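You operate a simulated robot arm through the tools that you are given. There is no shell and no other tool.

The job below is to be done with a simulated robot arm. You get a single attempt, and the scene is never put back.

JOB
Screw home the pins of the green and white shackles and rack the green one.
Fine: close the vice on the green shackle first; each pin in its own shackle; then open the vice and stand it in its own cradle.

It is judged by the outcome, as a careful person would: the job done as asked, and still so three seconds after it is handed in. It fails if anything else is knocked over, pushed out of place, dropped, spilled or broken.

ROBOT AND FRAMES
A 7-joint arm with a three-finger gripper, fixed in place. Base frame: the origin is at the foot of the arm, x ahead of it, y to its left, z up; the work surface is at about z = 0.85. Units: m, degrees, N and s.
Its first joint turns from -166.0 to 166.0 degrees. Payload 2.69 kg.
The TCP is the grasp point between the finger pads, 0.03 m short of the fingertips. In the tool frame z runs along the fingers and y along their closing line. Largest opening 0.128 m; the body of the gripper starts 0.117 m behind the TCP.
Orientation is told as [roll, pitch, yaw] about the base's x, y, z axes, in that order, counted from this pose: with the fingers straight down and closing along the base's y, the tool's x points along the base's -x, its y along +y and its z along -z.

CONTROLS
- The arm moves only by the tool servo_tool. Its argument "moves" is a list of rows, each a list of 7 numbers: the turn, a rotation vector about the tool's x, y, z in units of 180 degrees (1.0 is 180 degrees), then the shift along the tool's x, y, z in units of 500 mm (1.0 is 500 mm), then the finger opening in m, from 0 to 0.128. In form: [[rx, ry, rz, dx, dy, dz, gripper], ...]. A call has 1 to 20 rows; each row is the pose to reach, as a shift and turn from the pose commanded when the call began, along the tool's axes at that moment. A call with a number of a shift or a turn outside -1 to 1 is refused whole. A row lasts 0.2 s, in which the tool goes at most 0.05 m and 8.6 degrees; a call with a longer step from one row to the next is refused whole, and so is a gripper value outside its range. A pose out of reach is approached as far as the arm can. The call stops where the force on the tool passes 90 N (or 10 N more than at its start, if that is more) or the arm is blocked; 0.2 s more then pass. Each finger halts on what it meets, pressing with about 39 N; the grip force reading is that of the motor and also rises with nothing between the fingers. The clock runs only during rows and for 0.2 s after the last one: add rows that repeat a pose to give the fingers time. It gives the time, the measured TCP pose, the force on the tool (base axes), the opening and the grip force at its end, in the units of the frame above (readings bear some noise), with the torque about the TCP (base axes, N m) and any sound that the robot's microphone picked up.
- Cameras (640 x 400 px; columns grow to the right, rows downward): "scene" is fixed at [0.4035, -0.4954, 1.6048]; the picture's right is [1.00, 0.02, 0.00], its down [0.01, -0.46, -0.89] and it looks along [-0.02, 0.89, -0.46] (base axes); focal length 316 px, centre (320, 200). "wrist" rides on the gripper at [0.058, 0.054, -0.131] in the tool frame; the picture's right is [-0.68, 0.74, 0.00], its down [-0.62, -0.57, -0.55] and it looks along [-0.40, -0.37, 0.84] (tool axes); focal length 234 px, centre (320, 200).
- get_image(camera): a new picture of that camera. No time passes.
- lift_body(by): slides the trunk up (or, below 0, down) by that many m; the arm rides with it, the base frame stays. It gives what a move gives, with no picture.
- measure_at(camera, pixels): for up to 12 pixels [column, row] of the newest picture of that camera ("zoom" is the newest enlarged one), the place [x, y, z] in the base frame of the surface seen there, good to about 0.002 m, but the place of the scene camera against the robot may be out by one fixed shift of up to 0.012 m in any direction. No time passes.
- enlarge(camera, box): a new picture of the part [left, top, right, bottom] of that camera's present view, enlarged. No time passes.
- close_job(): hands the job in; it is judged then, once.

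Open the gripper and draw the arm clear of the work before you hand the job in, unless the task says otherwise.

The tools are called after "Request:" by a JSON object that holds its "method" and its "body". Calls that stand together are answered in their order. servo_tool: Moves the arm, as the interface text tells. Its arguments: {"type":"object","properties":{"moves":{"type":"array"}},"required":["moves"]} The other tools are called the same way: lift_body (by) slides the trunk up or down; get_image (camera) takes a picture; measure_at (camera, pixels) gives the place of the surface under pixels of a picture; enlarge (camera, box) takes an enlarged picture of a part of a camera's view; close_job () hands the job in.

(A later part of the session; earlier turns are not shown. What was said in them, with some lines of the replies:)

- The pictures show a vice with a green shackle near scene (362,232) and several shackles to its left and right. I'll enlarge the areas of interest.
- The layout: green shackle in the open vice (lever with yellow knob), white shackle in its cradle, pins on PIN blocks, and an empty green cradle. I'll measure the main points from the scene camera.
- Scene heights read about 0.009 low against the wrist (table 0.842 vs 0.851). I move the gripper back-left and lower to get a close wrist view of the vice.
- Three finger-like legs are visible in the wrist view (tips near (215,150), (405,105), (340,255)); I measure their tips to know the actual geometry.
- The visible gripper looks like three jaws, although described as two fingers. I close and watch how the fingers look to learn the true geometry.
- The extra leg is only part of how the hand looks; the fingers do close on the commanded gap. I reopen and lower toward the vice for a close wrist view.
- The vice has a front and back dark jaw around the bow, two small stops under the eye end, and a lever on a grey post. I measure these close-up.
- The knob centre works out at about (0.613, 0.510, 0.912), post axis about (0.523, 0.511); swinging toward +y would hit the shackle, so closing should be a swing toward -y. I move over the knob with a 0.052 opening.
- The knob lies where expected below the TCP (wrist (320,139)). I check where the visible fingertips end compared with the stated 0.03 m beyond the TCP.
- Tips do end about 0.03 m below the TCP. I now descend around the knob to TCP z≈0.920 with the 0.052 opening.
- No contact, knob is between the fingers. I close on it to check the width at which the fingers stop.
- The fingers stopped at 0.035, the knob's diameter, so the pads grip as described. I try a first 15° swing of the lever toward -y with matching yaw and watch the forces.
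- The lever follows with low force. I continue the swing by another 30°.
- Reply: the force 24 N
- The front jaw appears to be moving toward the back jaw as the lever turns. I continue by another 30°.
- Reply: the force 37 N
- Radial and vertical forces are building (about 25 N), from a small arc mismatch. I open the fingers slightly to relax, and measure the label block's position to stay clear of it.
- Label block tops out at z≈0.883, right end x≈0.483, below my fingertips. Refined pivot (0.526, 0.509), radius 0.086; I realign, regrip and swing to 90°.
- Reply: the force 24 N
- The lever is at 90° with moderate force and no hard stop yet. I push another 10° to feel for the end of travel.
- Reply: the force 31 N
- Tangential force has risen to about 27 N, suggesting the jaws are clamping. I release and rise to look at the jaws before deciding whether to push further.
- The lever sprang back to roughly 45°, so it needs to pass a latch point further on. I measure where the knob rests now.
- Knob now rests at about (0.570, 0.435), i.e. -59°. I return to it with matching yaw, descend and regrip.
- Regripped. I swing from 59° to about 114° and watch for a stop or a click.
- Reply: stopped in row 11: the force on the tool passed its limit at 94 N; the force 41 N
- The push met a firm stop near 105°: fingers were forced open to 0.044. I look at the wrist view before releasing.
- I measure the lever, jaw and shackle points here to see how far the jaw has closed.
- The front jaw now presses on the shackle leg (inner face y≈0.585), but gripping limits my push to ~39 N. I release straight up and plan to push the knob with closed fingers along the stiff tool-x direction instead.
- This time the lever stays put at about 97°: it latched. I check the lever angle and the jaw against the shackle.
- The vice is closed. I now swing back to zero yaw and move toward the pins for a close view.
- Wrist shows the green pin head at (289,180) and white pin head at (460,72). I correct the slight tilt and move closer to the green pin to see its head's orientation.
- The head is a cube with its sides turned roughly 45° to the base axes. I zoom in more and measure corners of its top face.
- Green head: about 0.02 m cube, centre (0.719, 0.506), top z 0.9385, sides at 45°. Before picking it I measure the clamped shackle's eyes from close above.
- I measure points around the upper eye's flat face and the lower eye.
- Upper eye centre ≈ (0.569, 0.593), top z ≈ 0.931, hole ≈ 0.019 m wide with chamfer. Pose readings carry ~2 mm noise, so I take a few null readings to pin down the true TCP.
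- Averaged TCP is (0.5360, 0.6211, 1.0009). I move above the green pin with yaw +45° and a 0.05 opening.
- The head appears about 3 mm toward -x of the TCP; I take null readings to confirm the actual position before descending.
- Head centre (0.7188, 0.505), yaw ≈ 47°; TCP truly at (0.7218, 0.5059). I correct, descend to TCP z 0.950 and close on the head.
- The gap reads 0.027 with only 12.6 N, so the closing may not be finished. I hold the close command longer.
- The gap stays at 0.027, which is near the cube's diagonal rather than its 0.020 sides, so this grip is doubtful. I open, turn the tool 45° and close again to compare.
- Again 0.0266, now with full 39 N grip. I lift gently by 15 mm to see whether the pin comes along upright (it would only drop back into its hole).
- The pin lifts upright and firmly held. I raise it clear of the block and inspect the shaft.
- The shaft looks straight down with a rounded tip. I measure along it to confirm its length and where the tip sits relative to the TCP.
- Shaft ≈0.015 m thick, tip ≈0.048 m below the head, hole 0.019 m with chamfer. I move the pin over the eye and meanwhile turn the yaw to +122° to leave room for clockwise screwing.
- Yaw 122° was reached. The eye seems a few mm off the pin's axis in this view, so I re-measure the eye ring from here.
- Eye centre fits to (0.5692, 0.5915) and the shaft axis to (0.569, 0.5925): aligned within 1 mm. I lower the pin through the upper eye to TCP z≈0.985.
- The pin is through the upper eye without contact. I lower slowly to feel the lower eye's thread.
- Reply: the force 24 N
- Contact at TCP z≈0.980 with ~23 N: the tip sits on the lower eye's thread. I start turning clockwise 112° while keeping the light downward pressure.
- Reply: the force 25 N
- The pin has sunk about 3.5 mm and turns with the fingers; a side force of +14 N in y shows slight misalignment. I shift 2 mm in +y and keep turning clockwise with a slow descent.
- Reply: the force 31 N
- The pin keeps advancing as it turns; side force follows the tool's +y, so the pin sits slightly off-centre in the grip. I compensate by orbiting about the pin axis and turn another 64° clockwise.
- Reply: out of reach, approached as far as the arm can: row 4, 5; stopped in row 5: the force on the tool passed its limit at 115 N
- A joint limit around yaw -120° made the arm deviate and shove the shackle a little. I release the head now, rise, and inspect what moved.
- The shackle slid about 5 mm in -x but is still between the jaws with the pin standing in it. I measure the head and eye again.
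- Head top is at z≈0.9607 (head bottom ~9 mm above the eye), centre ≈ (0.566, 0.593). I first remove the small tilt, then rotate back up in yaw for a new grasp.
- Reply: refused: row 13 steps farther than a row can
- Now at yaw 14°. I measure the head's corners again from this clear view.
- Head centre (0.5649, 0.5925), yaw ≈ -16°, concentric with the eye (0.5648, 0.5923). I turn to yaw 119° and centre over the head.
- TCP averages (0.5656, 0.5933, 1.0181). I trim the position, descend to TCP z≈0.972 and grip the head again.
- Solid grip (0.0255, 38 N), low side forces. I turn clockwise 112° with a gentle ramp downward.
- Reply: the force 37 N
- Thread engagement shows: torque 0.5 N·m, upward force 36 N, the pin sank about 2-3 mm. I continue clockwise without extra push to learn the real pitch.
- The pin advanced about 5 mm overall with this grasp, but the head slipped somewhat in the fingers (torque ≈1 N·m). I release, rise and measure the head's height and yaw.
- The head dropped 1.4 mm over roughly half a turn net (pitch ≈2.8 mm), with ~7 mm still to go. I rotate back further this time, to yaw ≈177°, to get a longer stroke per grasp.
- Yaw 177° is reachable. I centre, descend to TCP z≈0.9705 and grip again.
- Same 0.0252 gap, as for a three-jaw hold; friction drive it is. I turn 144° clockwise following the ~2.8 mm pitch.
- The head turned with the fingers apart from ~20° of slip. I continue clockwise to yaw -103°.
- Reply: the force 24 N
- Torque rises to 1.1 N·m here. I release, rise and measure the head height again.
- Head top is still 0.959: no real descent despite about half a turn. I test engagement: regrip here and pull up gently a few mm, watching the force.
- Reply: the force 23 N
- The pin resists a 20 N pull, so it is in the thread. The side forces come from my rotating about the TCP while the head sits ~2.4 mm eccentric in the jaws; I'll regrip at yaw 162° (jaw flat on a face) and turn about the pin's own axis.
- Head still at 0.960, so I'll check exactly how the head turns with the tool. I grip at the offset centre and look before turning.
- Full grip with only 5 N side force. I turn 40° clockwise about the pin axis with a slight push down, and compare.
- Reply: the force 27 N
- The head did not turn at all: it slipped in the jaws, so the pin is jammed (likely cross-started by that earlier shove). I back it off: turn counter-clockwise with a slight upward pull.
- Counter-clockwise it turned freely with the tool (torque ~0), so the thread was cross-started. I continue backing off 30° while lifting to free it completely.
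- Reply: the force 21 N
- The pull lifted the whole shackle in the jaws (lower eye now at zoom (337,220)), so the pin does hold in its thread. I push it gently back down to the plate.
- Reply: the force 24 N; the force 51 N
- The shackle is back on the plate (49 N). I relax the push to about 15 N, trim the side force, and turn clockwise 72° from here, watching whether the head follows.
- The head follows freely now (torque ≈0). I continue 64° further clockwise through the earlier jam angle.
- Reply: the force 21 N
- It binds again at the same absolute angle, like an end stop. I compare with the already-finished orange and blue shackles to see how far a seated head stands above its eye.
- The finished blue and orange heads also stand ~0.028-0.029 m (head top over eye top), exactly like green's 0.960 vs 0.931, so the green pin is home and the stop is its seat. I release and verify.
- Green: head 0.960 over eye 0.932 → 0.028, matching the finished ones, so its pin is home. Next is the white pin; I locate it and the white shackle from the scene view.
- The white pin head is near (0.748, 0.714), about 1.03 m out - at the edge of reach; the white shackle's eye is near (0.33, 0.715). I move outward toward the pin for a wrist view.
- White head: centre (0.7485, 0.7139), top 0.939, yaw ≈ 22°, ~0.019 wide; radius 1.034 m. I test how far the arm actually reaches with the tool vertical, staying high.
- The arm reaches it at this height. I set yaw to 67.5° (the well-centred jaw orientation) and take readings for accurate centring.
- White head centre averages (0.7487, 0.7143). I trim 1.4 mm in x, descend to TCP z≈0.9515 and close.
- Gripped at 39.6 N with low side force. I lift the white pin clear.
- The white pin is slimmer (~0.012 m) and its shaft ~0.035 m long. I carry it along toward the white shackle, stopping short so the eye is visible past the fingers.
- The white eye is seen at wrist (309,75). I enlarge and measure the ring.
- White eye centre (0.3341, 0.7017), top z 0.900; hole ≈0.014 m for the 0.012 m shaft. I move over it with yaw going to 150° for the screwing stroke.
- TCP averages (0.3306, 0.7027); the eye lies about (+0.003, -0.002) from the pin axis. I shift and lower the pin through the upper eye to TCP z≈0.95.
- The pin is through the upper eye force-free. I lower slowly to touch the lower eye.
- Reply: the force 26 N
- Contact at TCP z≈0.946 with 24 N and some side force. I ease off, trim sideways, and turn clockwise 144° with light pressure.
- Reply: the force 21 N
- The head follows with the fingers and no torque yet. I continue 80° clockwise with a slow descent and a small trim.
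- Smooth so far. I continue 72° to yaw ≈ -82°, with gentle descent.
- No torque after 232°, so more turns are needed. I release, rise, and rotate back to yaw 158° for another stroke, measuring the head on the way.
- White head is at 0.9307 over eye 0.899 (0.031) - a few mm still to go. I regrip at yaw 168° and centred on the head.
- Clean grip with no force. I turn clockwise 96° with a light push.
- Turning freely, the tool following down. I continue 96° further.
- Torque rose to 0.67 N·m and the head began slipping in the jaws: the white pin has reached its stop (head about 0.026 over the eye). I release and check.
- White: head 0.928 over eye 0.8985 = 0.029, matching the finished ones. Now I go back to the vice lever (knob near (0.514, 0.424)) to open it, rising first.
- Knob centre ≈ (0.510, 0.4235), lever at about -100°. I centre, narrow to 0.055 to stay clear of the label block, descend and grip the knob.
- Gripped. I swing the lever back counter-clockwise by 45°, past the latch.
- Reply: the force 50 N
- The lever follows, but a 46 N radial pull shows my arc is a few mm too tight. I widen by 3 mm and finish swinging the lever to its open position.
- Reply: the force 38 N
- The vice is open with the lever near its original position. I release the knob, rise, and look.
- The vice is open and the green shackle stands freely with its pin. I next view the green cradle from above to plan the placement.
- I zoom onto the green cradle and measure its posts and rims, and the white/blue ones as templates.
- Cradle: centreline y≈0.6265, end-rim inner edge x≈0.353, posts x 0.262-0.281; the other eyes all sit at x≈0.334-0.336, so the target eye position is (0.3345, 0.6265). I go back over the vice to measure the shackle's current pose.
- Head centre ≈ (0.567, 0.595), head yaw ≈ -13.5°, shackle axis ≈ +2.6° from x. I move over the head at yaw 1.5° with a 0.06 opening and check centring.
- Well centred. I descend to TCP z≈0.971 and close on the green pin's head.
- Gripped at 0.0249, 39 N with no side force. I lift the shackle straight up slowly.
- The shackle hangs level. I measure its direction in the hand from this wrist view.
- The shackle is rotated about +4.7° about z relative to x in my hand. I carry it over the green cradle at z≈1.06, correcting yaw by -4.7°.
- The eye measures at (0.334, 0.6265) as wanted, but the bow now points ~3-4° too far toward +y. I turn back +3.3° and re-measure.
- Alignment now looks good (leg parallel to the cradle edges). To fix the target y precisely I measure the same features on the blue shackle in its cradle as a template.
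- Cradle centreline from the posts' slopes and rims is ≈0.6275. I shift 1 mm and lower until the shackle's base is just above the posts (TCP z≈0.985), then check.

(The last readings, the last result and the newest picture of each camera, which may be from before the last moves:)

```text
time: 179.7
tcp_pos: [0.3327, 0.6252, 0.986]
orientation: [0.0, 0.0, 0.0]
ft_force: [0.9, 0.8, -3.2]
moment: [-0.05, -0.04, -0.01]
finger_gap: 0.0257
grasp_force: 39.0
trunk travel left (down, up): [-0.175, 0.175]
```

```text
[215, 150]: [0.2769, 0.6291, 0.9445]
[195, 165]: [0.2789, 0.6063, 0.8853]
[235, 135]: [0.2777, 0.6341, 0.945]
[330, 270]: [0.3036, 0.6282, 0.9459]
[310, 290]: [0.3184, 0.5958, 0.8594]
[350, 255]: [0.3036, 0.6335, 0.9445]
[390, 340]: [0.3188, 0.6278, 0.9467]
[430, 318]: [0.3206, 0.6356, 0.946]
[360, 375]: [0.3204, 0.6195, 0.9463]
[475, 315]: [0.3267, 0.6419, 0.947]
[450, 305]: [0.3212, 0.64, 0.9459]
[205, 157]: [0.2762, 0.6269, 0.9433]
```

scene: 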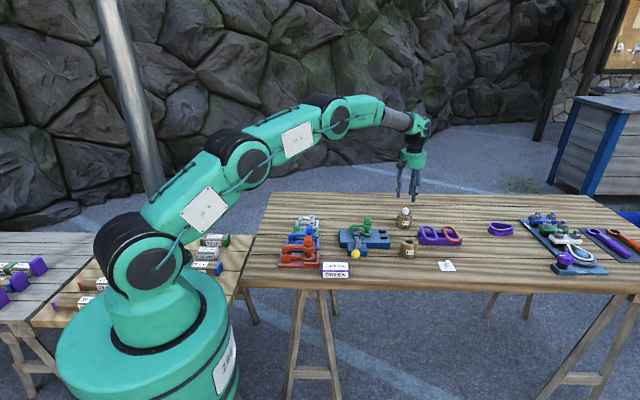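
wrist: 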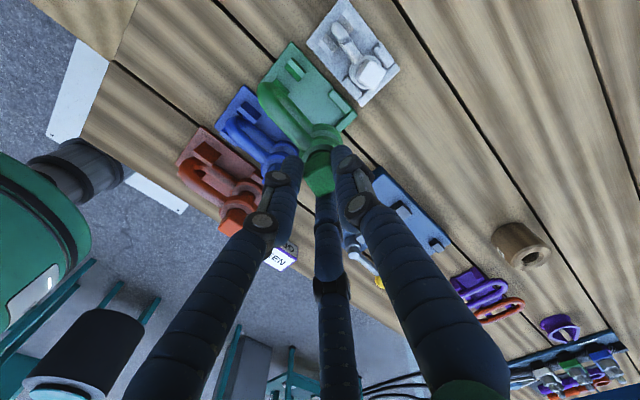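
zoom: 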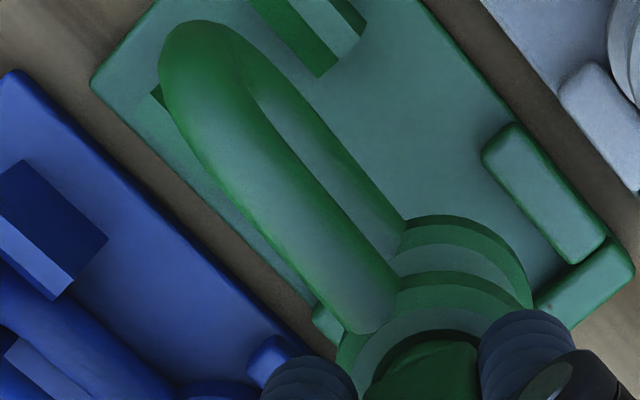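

Lower eye spans y 0.608-0.647 between rims ~0.606-0.650, and the bow is ~1.5° high in y. I trim yaw +1.5° and lower gently into the posts.

Request:
{"method": "servo_tool", "body": {"moves": [[0, 0, -0.0083, 0, 0.0006, 0, 0.005], [0, 0, -0.0083, 0, 0.0006, 0.01, 0.005], [0, 0, -0.0083, 0, 0.0006, 0.02, 0.005], [0, 0, -0.0083, 0, 0.0006, 0.03, 0.005], [0, 0, -0.0083, 0, 0.0006, 0.038, 0.005], [0, 0, -0.0083, 0, 0.0006, 0.046, 0.005], [0, 0, -0.0083, 0, 0.0006, 0.052, 0.005]]}}

Request:
{"method": "enlarge", "body": {"camera": "scene", "box": [275, 200, 335, 260]}}

Request:
{"method": "enlarge", "body": {"camera": "wrist", "box": [250, 75, 340, 165]}}

```text
time: 181.3
tcp_pos: [0.3338, 0.626, 0.9604]
orientation: [0.1, 0.1, 1.5]
ft_force: [0.2, 0.0, -2.5]
moment: [-0.04, -0.04, 0.04]
finger_gap: 0.0256
grasp_force: 38.9
trunk travel left (down, up): [-0.175, 0.175]
```

```text
6.67 times, centred on (305, 230) of scene
```

zoom: 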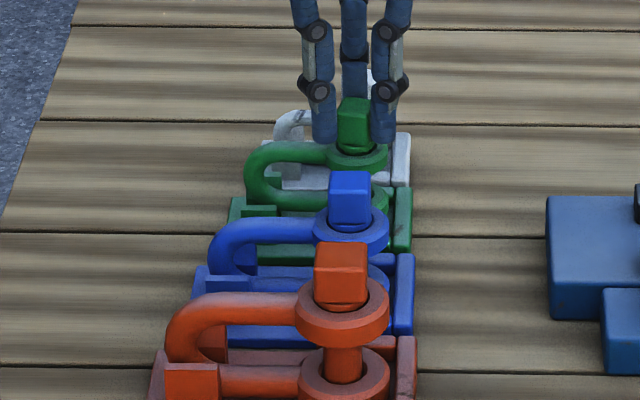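

```text
4.44 times, centred on (295, 120) of wrist
```

zoom: 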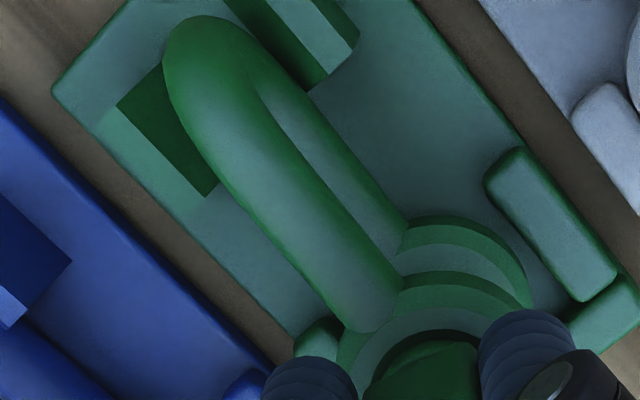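

It sits nicely between the posts with no contact. I continue down slowly past the rims.

Request:
{"method": "servo_tool", "body": {"moves": [[0, 0, 0, 0, 0, 0.004, 0.005], [0, 0, 0, 0, 0, 0.008, 0.005], [0, 0, 0, 0, 0, 0.012, 0.005], [0, 0, 0, 0, 0, 0.016, 0.005]]}}

Request:
{"method": "enlarge", "body": {"camera": "wrist", "box": [250, 75, 340, 165]}}

```text
time: 182.3
tcp_pos: [0.3334, 0.6262, 0.9511]
orientation: [0.1, 0.1, 1.5]
ft_force: [-0.2, -0.2, -2.7]
moment: [0.0, -0.07, -0.02]
finger_gap: 0.0257
grasp_force: 39.1
trunk travel left (down, up): [-0.175, 0.175]
```

```text
4.44 times, centred on (295, 120) of wrist
```

zoom: 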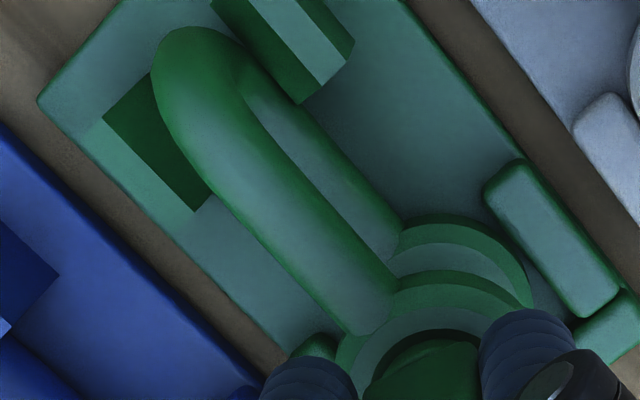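

Still force-free at TCP 0.951. I lower the last few millimetres to contact.

Request:
{"method": "servo_tool", "body": {"moves": [[0, 0, 0, 0, 0, 0.002, 0.005], [0, 0, 0, 0, 0, 0.004, 0.005], [0, 0, 0, 0, 0, 0.006, 0.005]]}}

```text
time: 183.1
tcp_pos: [0.3332, 0.6256, 0.9488]
orientation: [0.1, 0.1, 1.5]
ft_force: [0.0, -0.4, -2.5]
moment: [-0.05, -0.03, 0.01]
finger_gap: 0.0258
grasp_force: 39.3
trunk travel left (down, up): [-0.175, 0.175]
```

Request:
{"method": "servo_tool", "body": {"moves": [[0, 0, 0, 0, 0, 0.002, 0.005], [0, 0, 0, 0, 0, 0.004, 0.005], [0, 0, 0, 0, 0, 0.006, 0.005]]}}

Request:
{"method": "enlarge", "body": {"camera": "scene", "box": [275, 200, 335, 260]}}

```text
time: 183.9
tcp_pos: [0.3334, 0.6263, 0.9491]
orientation: [0.2, -0.1, 1.4]
ft_force: [0.7, -2.2, 13.5]
moment: [-0.06, 0.07, 0.09]
finger_gap: 0.0259
grasp_force: 39.0
trunk travel left (down, up): [-0.175, 0.175]
```

```text
6.67 times, centred on (305, 230) of scene
```

zoom: 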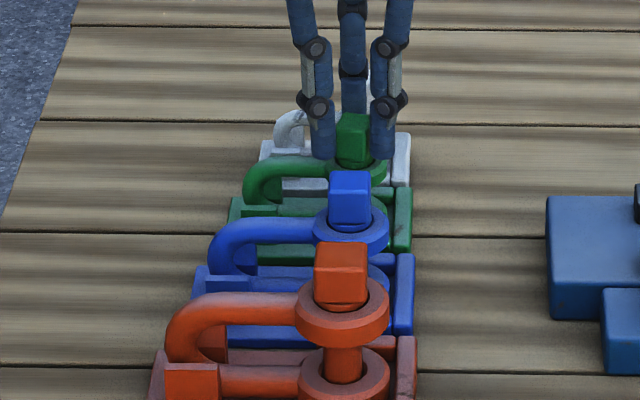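

Seated on the cradle plate (≈16 N contact at the predicted height). While it's supported I nudge the pin 8° clockwise to confirm it is tight.

Request:
{"method": "servo_tool", "body": {"moves": [[0, 0, 0.0222, 0, 0, -0.002, 0.005], [0, 0, 0.0444, 0, 0, -0.002, 0.005]]}}

Request:
{"method": "enlarge", "body": {"camera": "wrist", "box": [250, 75, 370, 195]}}

```text
time: 184.5
tcp_pos: [0.3325, 0.6253, 0.9478]
orientation: [0.1, 0.0, -6.5]
ft_force: [-1.5, -3.9, 13.2]
moment: [-0.04, 0.03, 0.46]
finger_gap: 0.0261
grasp_force: 39.1
trunk travel left (down, up): [-0.175, 0.175]
```

```text
3.33 times, centred on (310, 135) of wrist
```

zoom: 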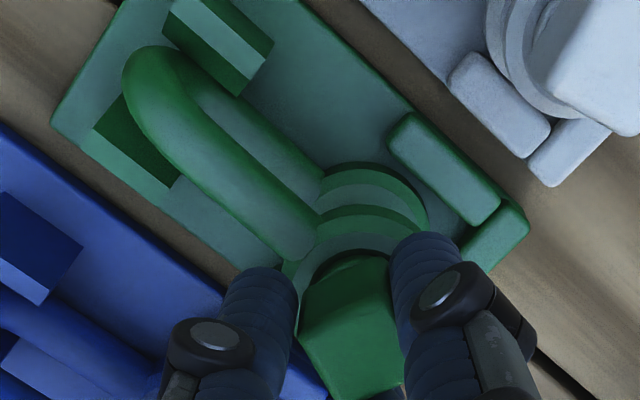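

Torque 0.46 N·m after a few degrees: the pin is tight at its stop. I release and rise straight up.

Request:
{"method": "servo_tool", "body": {"moves": [[0, 0, -0.01, 0, 0, -0.002, 0.02], [0, 0, -0.01, 0, 0, -0.002, 0.04], [0, 0, -0.01, 0, 0, -0.002, 0.06], [0, 0, -0.01, 0, 0, -0.04, 0.06], [0, 0, -0.01, 0, 0, -0.1, 0.06], [0, 0, -0.01, 0, 0, -0.18, 0.06], [0, 0, -0.01, 0, 0, -0.26, 0.06], [0, 0, -0.01, 0, 0, -0.26, 0.06]]}}

Request:
{"method": "enlarge", "body": {"camera": "scene", "box": [275, 200, 335, 260]}}

Request:
{"method": "enlarge", "body": {"camera": "wrist", "box": [250, 60, 370, 180]}}

```text
time: 186.3
tcp_pos: [0.3355, 0.6275, 1.078]
orientation: [0.1, 0.0, -4.7]
ft_force: [-0.9, 0.1, 0.8]
moment: [0.02, -0.03, -0.01]
finger_gap: 0.0601
grasp_force: 0.0
trunk travel left (down, up): [-0.175, 0.175]
```

```text
6.67 times, centred on (305, 230) of scene
```

zoom: 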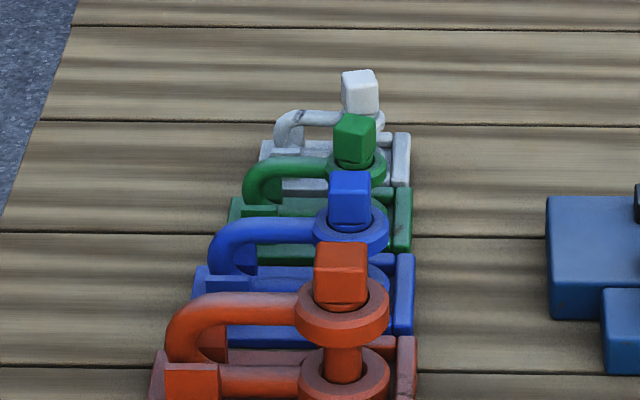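

```text
3.33 times, centred on (310, 120) of wrist
```

zoom: 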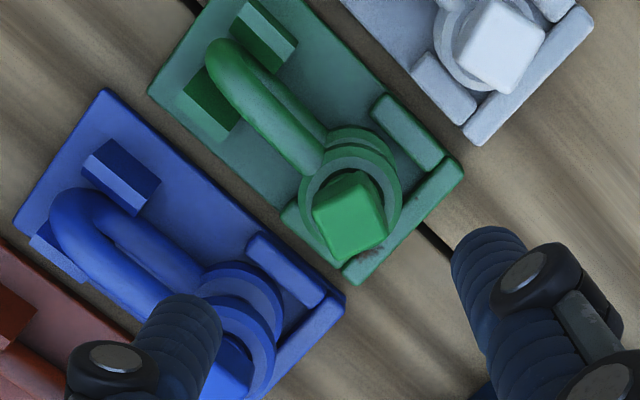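

The green shackle rests properly in its cradle. I open the gripper, draw the arm clear and take a final look.

Request:
{"method": "servo_tool", "body": {"moves": [[0, 0, 0, -0.02, 0, -0.08, 0.1], [0, 0, 0, -0.1, 0, -0.12, 0.128], [0, 0, 0, -0.19, 0, -0.14, 0.128], [0, 0, 0, -0.28, 0, -0.16, 0.128], [0, 0, 0, -0.36, 0, -0.18, 0.128], [0, 0, 0, -0.36, 0, -0.18, 0.128]]}}

Request:
{"method": "get_image", "body": {"camera": "scene"}}

Request:
{"method": "enlarge", "body": {"camera": "scene", "box": [260, 190, 480, 300]}}

Request:
{"method": "enlarge", "body": {"camera": "scene", "box": [295, 205, 335, 245]}}

Request:
{"method": "measure_at", "body": {"camera": "zoom", "pixels": [[300, 80], [290, 60], [300, 150], [290, 165], [345, 165], [240, 165], [290, 30]]}}

```text
time: 187.7
tcp_pos: [0.5142, 0.6101, 1.1663]
orientation: [0.1, 0.0, -4.7]
ft_force: [0.7, -0.1, -0.3]
moment: [0.01, 0.06, 0.01]
finger_gap: 0.1282
grasp_force: 0.0
trunk travel left (down, up): [-0.175, 0.175]
```

```text
taken
```

scene: 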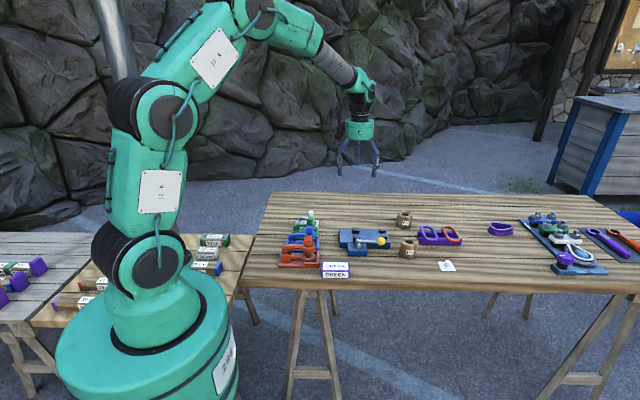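

```text
2.91 times, centred on (370, 245) of scene
```

zoom: 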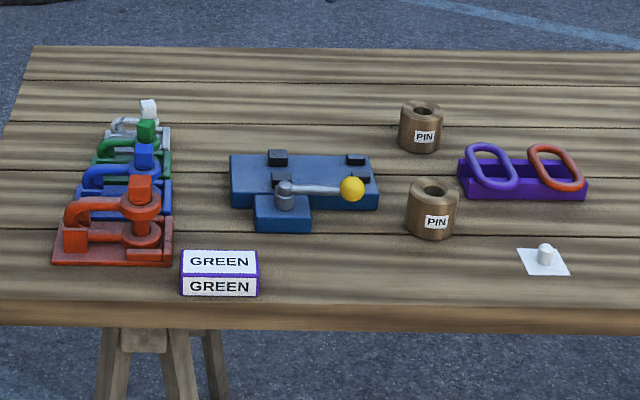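

```text
10.00 times, centred on (315, 225) of scene
```

zoom: 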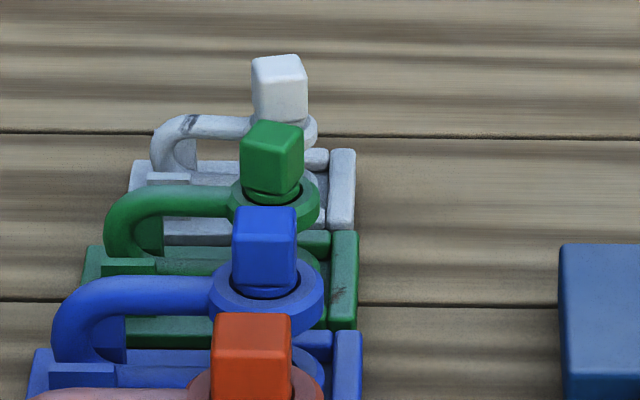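

```text
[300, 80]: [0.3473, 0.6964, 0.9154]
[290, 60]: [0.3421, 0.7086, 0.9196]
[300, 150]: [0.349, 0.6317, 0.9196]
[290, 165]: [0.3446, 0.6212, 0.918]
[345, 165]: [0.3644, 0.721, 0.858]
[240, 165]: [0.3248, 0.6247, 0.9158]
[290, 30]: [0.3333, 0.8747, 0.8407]
```

Everything else is in place. As a last check on seating, I compare head-over-eye heights for white, green and blue with the wrist camera from one pose.

Request:
{"method": "servo_tool", "body": {"moves": [[0, 0, 0, 0.08, 0.017, 0.035, 0.128], [0, 0, 0, 0.16, 0.034, 0.07, 0.128], [0, 0, 0, 0.24, 0.051, 0.106, 0.128], [0, 0, 0, 0.32, 0.068, 0.141, 0.128], [0, 0, 0, 0.4, 0.085, 0.177, 0.128], [0, 0, 0, 0.4778, 0.1012, 0.212, 0.128], [0, 0, 0, 0.4778, 0.1012, 0.212, 0.128]]}}

Request:
{"method": "get_image", "body": {"camera": "wrist"}}

Request:
{"method": "enlarge", "body": {"camera": "wrist", "box": [250, 110, 410, 250]}}

```text
time: 189.3
tcp_pos: [0.2762, 0.6814, 1.0625]
orientation: [0.2, 0.0, -4.7]
ft_force: [-0.7, 0.2, 0.1]
moment: [-0.05, -0.06, 0.0]
finger_gap: 0.1279
grasp_force: 0.0
trunk travel left (down, up): [-0.175, 0.175]
```

```text
taken
```

wrist: 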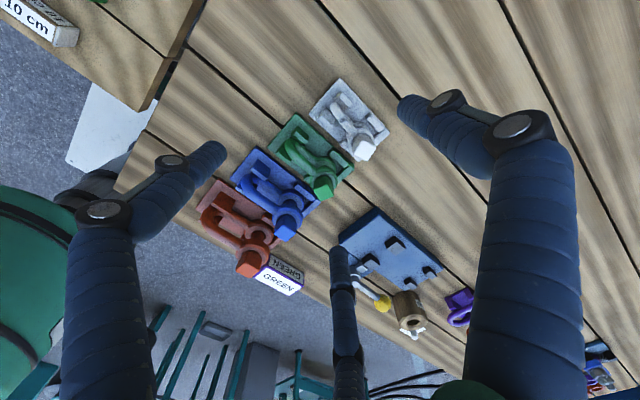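

```text
2.86 times, centred on (330, 180) of wrist
```

zoom: 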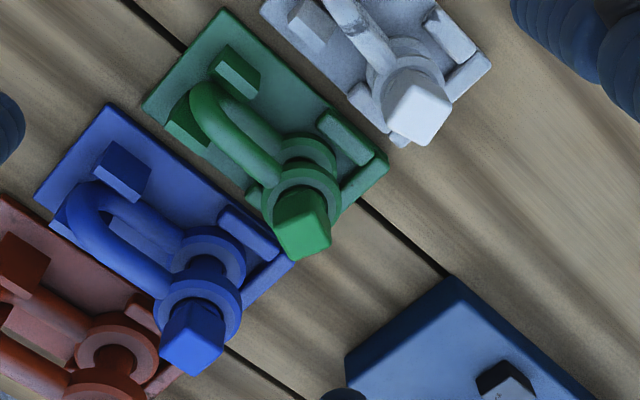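

Request:
{"method": "enlarge", "body": {"camera": "wrist", "box": [335, 120, 385, 170]}}

Request:
{"method": "measure_at", "body": {"camera": "zoom", "pixels": [[320, 260], [300, 250], [340, 260], [320, 280], [310, 270], [335, 275]]}}

Request:
{"method": "enlarge", "body": {"camera": "wrist", "box": [300, 150, 350, 200]}}

Request:
{"method": "measure_at", "body": {"camera": "zoom", "pixels": [[310, 290], [300, 280], [330, 290], [310, 310], [320, 300], [300, 310]]}}

Request:
{"method": "enlarge", "body": {"camera": "wrist", "box": [262, 190, 312, 240]}}

Request:
{"method": "measure_at", "body": {"camera": "zoom", "pixels": [[310, 290], [300, 280], [330, 290], [310, 310], [320, 300], [300, 310]]}}

```text
8.00 times, centred on (360, 145) of wrist
```

zoom: 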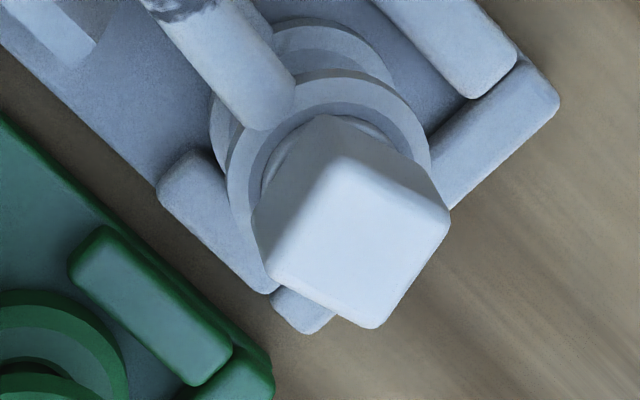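

```text
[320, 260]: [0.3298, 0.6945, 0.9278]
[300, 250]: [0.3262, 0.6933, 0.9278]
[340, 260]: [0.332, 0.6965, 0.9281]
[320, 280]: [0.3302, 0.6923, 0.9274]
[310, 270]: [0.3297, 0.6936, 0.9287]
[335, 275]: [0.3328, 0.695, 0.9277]
```

```text
8.00 times, centred on (325, 175) of wrist
```

zoom: 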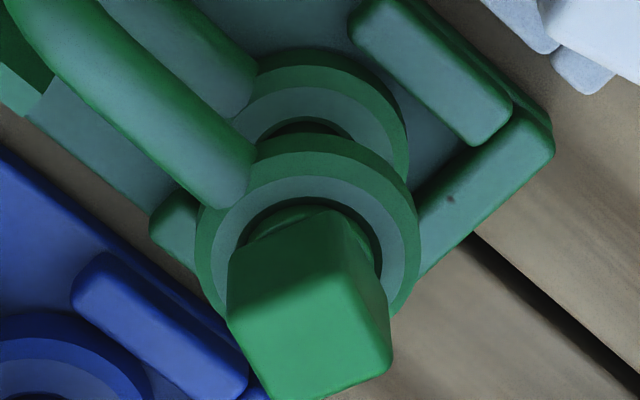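

```text
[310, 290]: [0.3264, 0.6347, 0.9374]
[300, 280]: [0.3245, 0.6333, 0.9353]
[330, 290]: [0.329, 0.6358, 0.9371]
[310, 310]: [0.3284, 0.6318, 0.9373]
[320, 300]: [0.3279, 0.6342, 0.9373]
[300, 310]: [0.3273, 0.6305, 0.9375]
```

```text
8.00 times, centred on (287, 215) of wrist
```

zoom: 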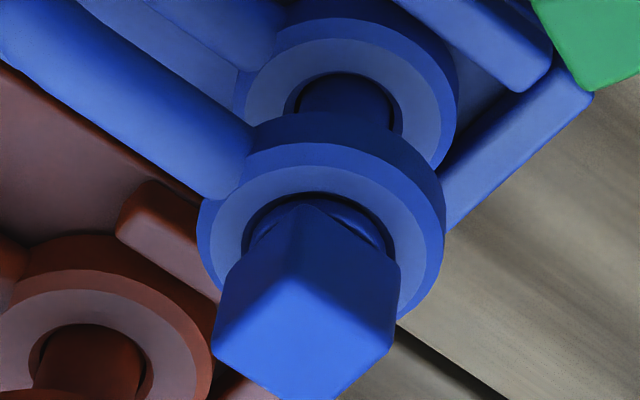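

```text
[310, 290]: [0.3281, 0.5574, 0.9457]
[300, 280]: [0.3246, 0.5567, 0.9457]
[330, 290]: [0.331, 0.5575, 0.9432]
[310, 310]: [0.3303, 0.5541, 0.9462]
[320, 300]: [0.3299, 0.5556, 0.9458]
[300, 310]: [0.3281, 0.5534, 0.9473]
```

Request:
{"method": "measure_at", "body": {"camera": "zoom", "pixels": [[230, 220], [320, 178], [400, 200], [415, 230], [250, 200], [280, 185], [360, 182], [412, 260], [310, 320], [330, 310]]}}

Request:
{"method": "enlarge", "body": {"camera": "wrist", "box": [300, 150, 350, 200]}}

Request:
{"method": "measure_at", "body": {"camera": "zoom", "pixels": [[225, 235], [250, 205], [320, 185], [360, 195], [395, 230], [405, 260], [280, 190], [310, 330], [330, 340], [300, 340]]}}

Request:
{"method": "enlarge", "body": {"camera": "wrist", "box": [335, 120, 385, 170]}}

Request:
{"method": "measure_at", "body": {"camera": "zoom", "pixels": [[240, 180], [260, 140], [320, 95], [350, 95], [390, 120], [410, 145], [290, 115], [345, 230], [370, 250], [330, 240]]}}

```text
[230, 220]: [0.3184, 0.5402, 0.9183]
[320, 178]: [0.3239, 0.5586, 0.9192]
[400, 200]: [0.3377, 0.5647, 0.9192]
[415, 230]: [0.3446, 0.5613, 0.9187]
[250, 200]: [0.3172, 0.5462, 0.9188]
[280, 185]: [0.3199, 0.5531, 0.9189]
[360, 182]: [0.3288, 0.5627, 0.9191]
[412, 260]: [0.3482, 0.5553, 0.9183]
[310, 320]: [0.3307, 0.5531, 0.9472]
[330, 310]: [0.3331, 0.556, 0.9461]
```

```text
8.00 times, centred on (325, 175) of wrist
```

zoom: 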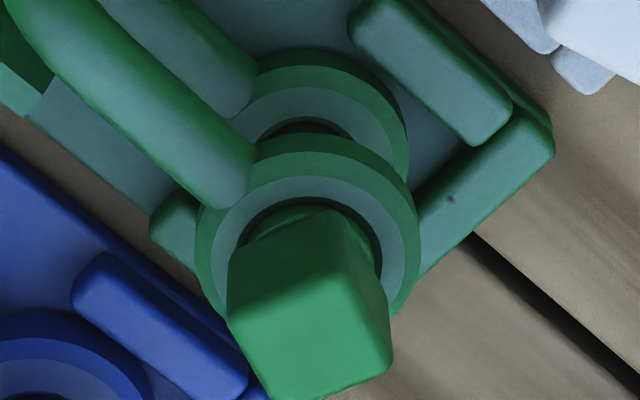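

```text
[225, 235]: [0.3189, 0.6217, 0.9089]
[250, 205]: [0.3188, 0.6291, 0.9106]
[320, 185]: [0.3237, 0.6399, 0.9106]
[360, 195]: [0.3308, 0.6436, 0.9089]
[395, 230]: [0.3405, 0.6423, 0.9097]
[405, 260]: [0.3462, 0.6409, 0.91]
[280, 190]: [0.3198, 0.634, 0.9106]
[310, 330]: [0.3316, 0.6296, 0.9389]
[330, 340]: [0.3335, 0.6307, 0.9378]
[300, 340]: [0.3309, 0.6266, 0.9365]
```

```text
8.00 times, centred on (360, 145) of wrist
```

zoom: 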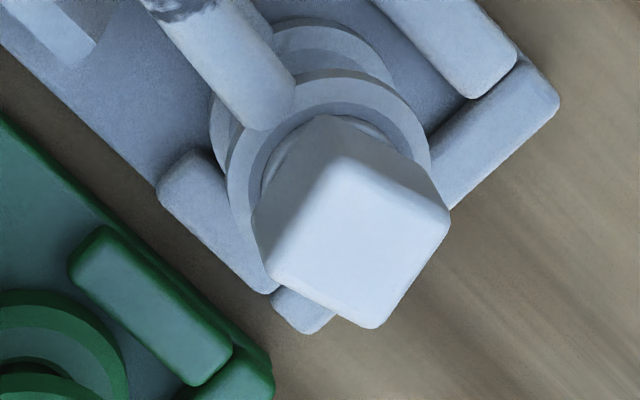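

```text
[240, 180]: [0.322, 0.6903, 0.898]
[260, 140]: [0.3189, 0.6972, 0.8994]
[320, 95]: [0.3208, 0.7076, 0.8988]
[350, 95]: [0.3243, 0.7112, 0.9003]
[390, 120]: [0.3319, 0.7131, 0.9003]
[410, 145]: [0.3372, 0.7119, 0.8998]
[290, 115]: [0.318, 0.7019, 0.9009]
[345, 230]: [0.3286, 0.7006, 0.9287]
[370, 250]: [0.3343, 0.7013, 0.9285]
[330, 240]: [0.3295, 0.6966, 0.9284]
```

Blue 0.0272, green 0.0276, white 0.0284: white might be ~1 mm proud. I'll re-tighten the white pin to be sure; first its head pose.

Request:
{"method": "measure_at", "body": {"camera": "zoom", "pixels": [[275, 268], [345, 165], [440, 220], [375, 320]]}}

Request:
{"method": "servo_tool", "body": {"moves": [[0, 0, 0, 0, 0, 0, 0.128]]}}

Request:
{"method": "servo_tool", "body": {"moves": [[0, 0, 0, 0, 0, 0, 0.128]]}}

```text
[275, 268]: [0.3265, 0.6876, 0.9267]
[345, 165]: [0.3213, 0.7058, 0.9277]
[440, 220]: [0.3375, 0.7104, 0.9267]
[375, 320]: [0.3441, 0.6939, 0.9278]
```

```text
time: 189.7
tcp_pos: [0.2774, 0.6807, 1.062]
orientation: [0.1, 0.0, -4.7]
ft_force: [0.1, -0.2, 0.5]
moment: [0.02, -0.01, 0.01]
finger_gap: 0.128
grasp_force: 0.0
trunk travel left (down, up): [-0.175, 0.175]
```

```text
time: 190.1
tcp_pos: [0.2778, 0.6811, 1.0625]
orientation: [0.1, 0.0, -4.7]
ft_force: [0.2, 0.4, -1.0]
moment: [-0.01, 0.01, 0.03]
finger_gap: 0.1277
grasp_force: 0.1
trunk travel left (down, up): [-0.175, 0.175]
```

I move over the white head at yaw 63° with the fingers at 0.06.

Request:
{"method": "servo_tool", "body": {"moves": [[0, 0, -0.0418, -0.0121, 0.0049, 0, 0.1], [0, 0, -0.0836, -0.0242, 0.0098, 0, 0.08], [0, 0, -0.1253, -0.0363, 0.0147, 0, 0.06], [0, 0, -0.1671, -0.0484, 0.0196, 0, 0.06], [0, 0, -0.2089, -0.0604, 0.0246, 0, 0.06], [0, 0, -0.2507, -0.0725, 0.0295, 0, 0.06], [0, 0, -0.2924, -0.0846, 0.0344, 0, 0.06], [0, 0, -0.3342, -0.0967, 0.0393, 0, 0.06], [0, 0, -0.376, -0.1088, 0.0442, 0, 0.06], [0, 0, -0.376, -0.1088, 0.0442, 0, 0.06]]}}

Request:
{"method": "servo_tool", "body": {"moves": [[0, 0, 0, 0, 0, 0, 0.06]]}}

Request:
{"method": "servo_tool", "body": {"moves": [[0, 0, 0, 0, 0, 0, 0.06]]}}

Request:
{"method": "enlarge", "body": {"camera": "wrist", "box": [280, 90, 360, 170]}}

```text
time: 192.3
tcp_pos: [0.3338, 0.6991, 1.0602]
orientation: [0.1, 0.0, 63.1]
ft_force: [-0.7, -1.1, -0.4]
moment: [0.01, 0.0, 0.02]
finger_gap: 0.0599
grasp_force: 0.1
trunk travel left (down, up): [-0.175, 0.175]
```

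```text
time: 192.7
tcp_pos: [0.3344, 0.6994, 1.0616]
orientation: [0.0, -0.1, 63.0]
ft_force: [0.2, 1.3, 0.1]
moment: [0.0, -0.01, 0.03]
finger_gap: 0.0599
grasp_force: 0.0
trunk travel left (down, up): [-0.175, 0.175]
```

```text
time: 193.1
tcp_pos: [0.3342, 0.6986, 1.0615]
orientation: [0.0, -0.2, 63.0]
ft_force: [0.1, -0.9, 0.0]
moment: [0.01, -0.01, -0.03]
finger_gap: 0.06
grasp_force: 0.0
trunk travel left (down, up): [-0.175, 0.175]
```

```text
5.00 times, centred on (320, 130) of wrist
```

zoom: 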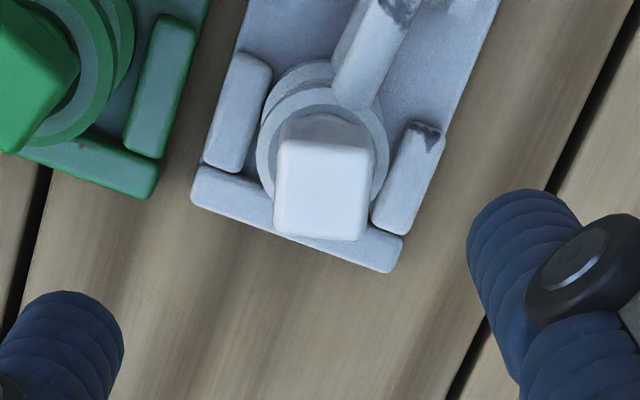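

Centred over the white head. I descend to TCP z≈0.940, grip, and turn clockwise 40° with light down pressure.

Request:
{"method": "servo_tool", "body": {"moves": [[0, 0, 0, -0.0012, 0.0012, 0.07, 0.06], [0, 0, 0, -0.0012, 0.0012, 0.14, 0.06], [0, 0, 0, -0.0012, 0.0012, 0.2, 0.06], [0, 0, 0, -0.0012, 0.0012, 0.242, 0.06], [0, 0, 0, -0.0012, 0.0012, 0.242, 0.06], [0, 0, 0, -0.0012, 0.0012, 0.242, 0.04], [0, 0, 0, -0.0012, 0.0012, 0.242, 0.01], [0, 0, 0, -0.0012, 0.0012, 0.242, 0.005], [0, 0, 0, -0.0012, 0.0012, 0.242, 0.005]]}}

Request:
{"method": "enlarge", "body": {"camera": "wrist", "box": [270, 100, 370, 200]}}

Request:
{"method": "servo_tool", "body": {"moves": [[0, 0, 0.0222, 0, 0, 0.001, 0.005], [0, 0, 0.0444, 0, 0, 0.001, 0.005], [0, 0, 0.0667, 0, 0, 0.001, 0.005], [0, 0, 0.0889, 0, 0, 0.001, 0.005], [0, 0, 0.1111, 0, 0, 0.001, 0.005]]}}

Request:
{"method": "enlarge", "body": {"camera": "wrist", "box": [270, 100, 370, 200]}}

```text
time: 195.1
tcp_pos: [0.3339, 0.6994, 0.9398]
orientation: [0.0, 0.0, 63.0]
ft_force: [-1.7, 3.5, 0.7]
moment: [0.17, 0.11, -0.01]
finger_gap: 0.0252
grasp_force: 39.0
trunk travel left (down, up): [-0.175, 0.175]
```

```text
4.00 times, centred on (320, 150) of wrist
```

zoom: 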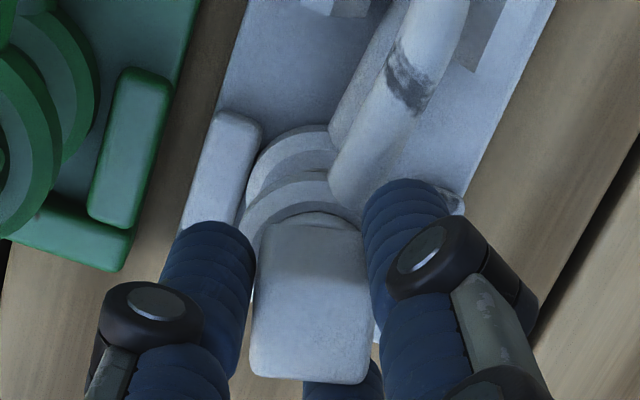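

```text
time: 196.3
tcp_pos: [0.3342, 0.6997, 0.9391]
orientation: [0.2, -0.1, 42.7]
ft_force: [1.7, -7.5, 0.3]
moment: [-0.55, 0.03, 0.32]
finger_gap: 0.0232
grasp_force: 39.1
trunk travel left (down, up): [-0.175, 0.175]
```

```text
4.00 times, centred on (320, 150) of wrist
```

zoom: 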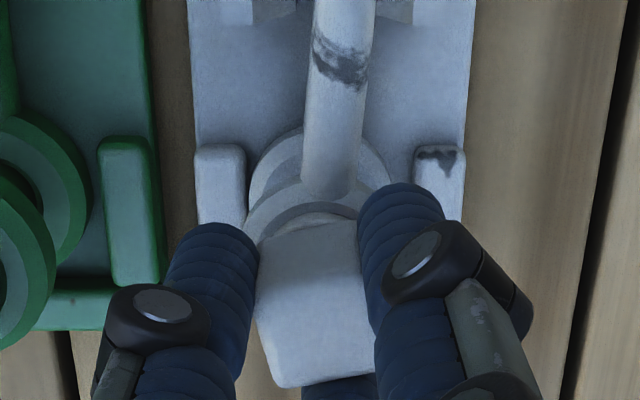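

The head mostly resisted (slipping in the jaws at 0.32 N·m). I turn another 24° to apply a firmer final torque.

Request:
{"method": "servo_tool", "body": {"moves": [[0, 0, 0.0222, 0, 0, 0, 0.005], [0, 0, 0.0444, 0, 0, 0, 0.005], [0, 0, 0.0667, 0, 0, 0, 0.005], [0, 0, 0.0889, 0, 0, 0, 0.005], [0, 0, 0.1111, 0, 0, 0, 0.005], [0, 0, 0.1333, 0, 0, 0, 0.005]]}}

Request:
{"method": "enlarge", "body": {"camera": "wrist", "box": [270, 100, 370, 200]}}

```text
time: 197.7
tcp_pos: [0.335, 0.6991, 0.94]
orientation: [0.2, -0.1, 19.0]
ft_force: [3.6, 3.3, 1.3]
moment: [0.21, -0.17, 0.21]
finger_gap: 0.0269
grasp_force: 16.3
trunk travel left (down, up): [-0.175, 0.175]
```

```text
4.00 times, centred on (320, 150) of wrist
```

zoom: 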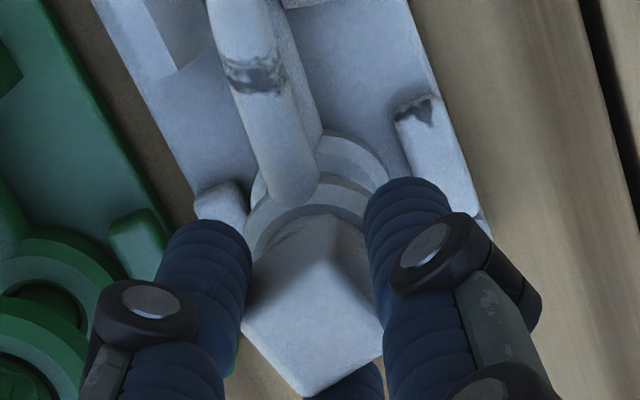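

The white head did not move against the turning fingers, so it is firmly at its stop. I release, rise and retreat, and check that nothing shifted.

Request:
{"method": "servo_tool", "body": {"moves": [[0, 0, 0, 0, 0, 0, 0.04], [0, 0, 0, 0, 0, 0, 0.06], [0, 0, 0, 0, 0, -0.06, 0.06], [0, 0, 0, 0, 0, -0.14, 0.06], [0, 0, 0, 0, 0, -0.22, 0.08], [0, 0, 0, 0, 0, -0.3, 0.1], [0, 0, 0, 0, 0, -0.38, 0.128], [0, 0, 0, 0, 0, -0.38, 0.128]]}}

Request:
{"method": "enlarge", "body": {"camera": "wrist", "box": [250, 40, 390, 160]}}

Request:
{"method": "enlarge", "body": {"camera": "scene", "box": [260, 190, 360, 280]}}

```text
time: 199.5
tcp_pos: [0.3335, 0.6987, 1.1303]
orientation: [0.1, 0.0, 18.9]
ft_force: [0.9, 0.1, 0.4]
moment: [0.06, -0.05, -0.01]
finger_gap: 0.1279
grasp_force: 0.0
trunk travel left (down, up): [-0.175, 0.175]
```

```text
3.33 times, centred on (320, 100) of wrist
```

zoom: 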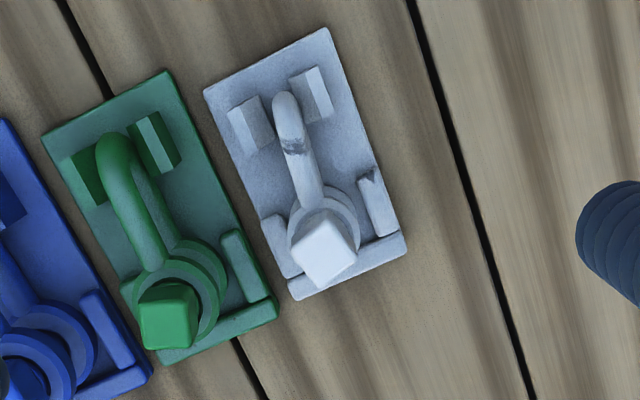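

```text
4.44 times, centred on (310, 235) of scene
```

zoom: 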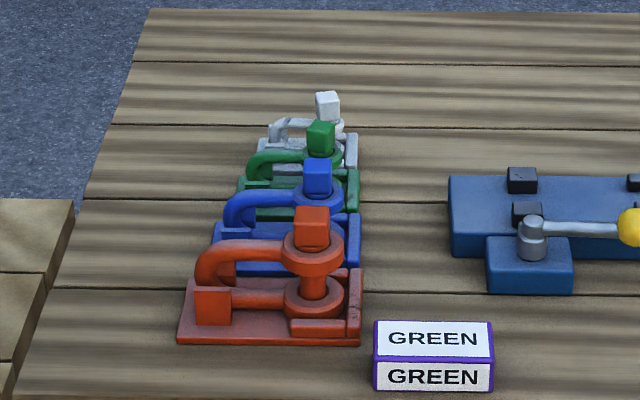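

All shackles sit squarely in their cradles, vice open, gripper open. I draw the arm back up to a clear position and hand in.

Request:
{"method": "servo_tool", "body": {"moves": [[0, 0, 0, -0.04, -0.06, -0.03, 0.128], [0, 0, 0, -0.08, -0.12, -0.06, 0.128], [0, 0, 0, -0.12, -0.18, -0.09, 0.128], [0, 0, 0, -0.16, -0.24, -0.11, 0.128], [0, 0, 0, -0.16, -0.24, -0.11, 0.128], [0, 0, 0, -0.16, -0.24, -0.11, 0.128]]}}

Request:
{"method": "get_image", "body": {"camera": "scene"}}

```text
time: 200.9
tcp_pos: [0.4476, 0.6117, 1.183]
orientation: [0.0, 0.0, 19.0]
ft_force: [0.4, -0.5, -0.6]
moment: [0.0, -0.01, 0.02]
finger_gap: 0.1277
grasp_force: 0.0
trunk travel left (down, up): [-0.175, 0.175]
```

```text
taken
```

scene: 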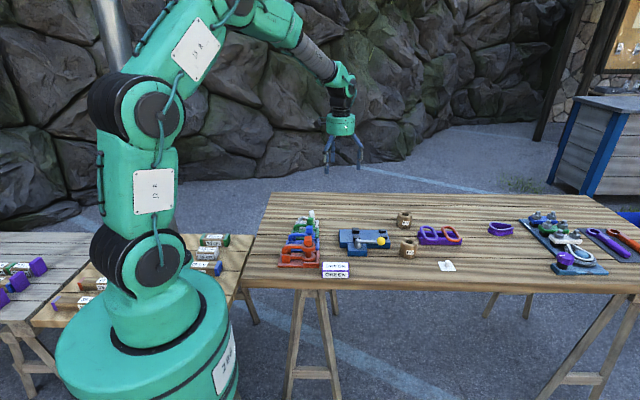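

The final scene shows both pins home, the green shackle in its own cradle, the vice open and the arm clear with the gripper open. I hand in the job.

Request:
{"method": "close_job", "body": {}}

```text
The job is handed in.
```

I've handed the job in: both pins are screwed home, and the green shackle is standing in its own cradle. I haven't seen the judge's result.

- **Vice:** I closed it on the green shackle before screwing its pin. It took two pulls of the lever to latch. It is open again, with the lever within a few degrees of where it started.
- **Green pin:** it turns no further. Its head stands about 0.028 m above the eye, within about half a millimetre of the finished blue shackle (0.027 m). It was still tight when I nudged it in the cradle.
- **White pin:** I screwed it in with the white shackle sitting in its cradle, and it turns no further either. Its head stands at about 0.028 m, which reads roughly 1 mm higher than blue. It would not turn when I tried to tighten it again, so I took it as home.
- **Slip in the vice:** while I was turning the green pin, the arm reached a joint limit and pushed the green shackle about 5 mm along the jaws. A later pull lifted it slightly, and I pressed it back down before carrying on.

In the last pictures the other shackles, label, pin blocks, vice and tools look to be where they started. The arm is clear of the work and the gripper is open.
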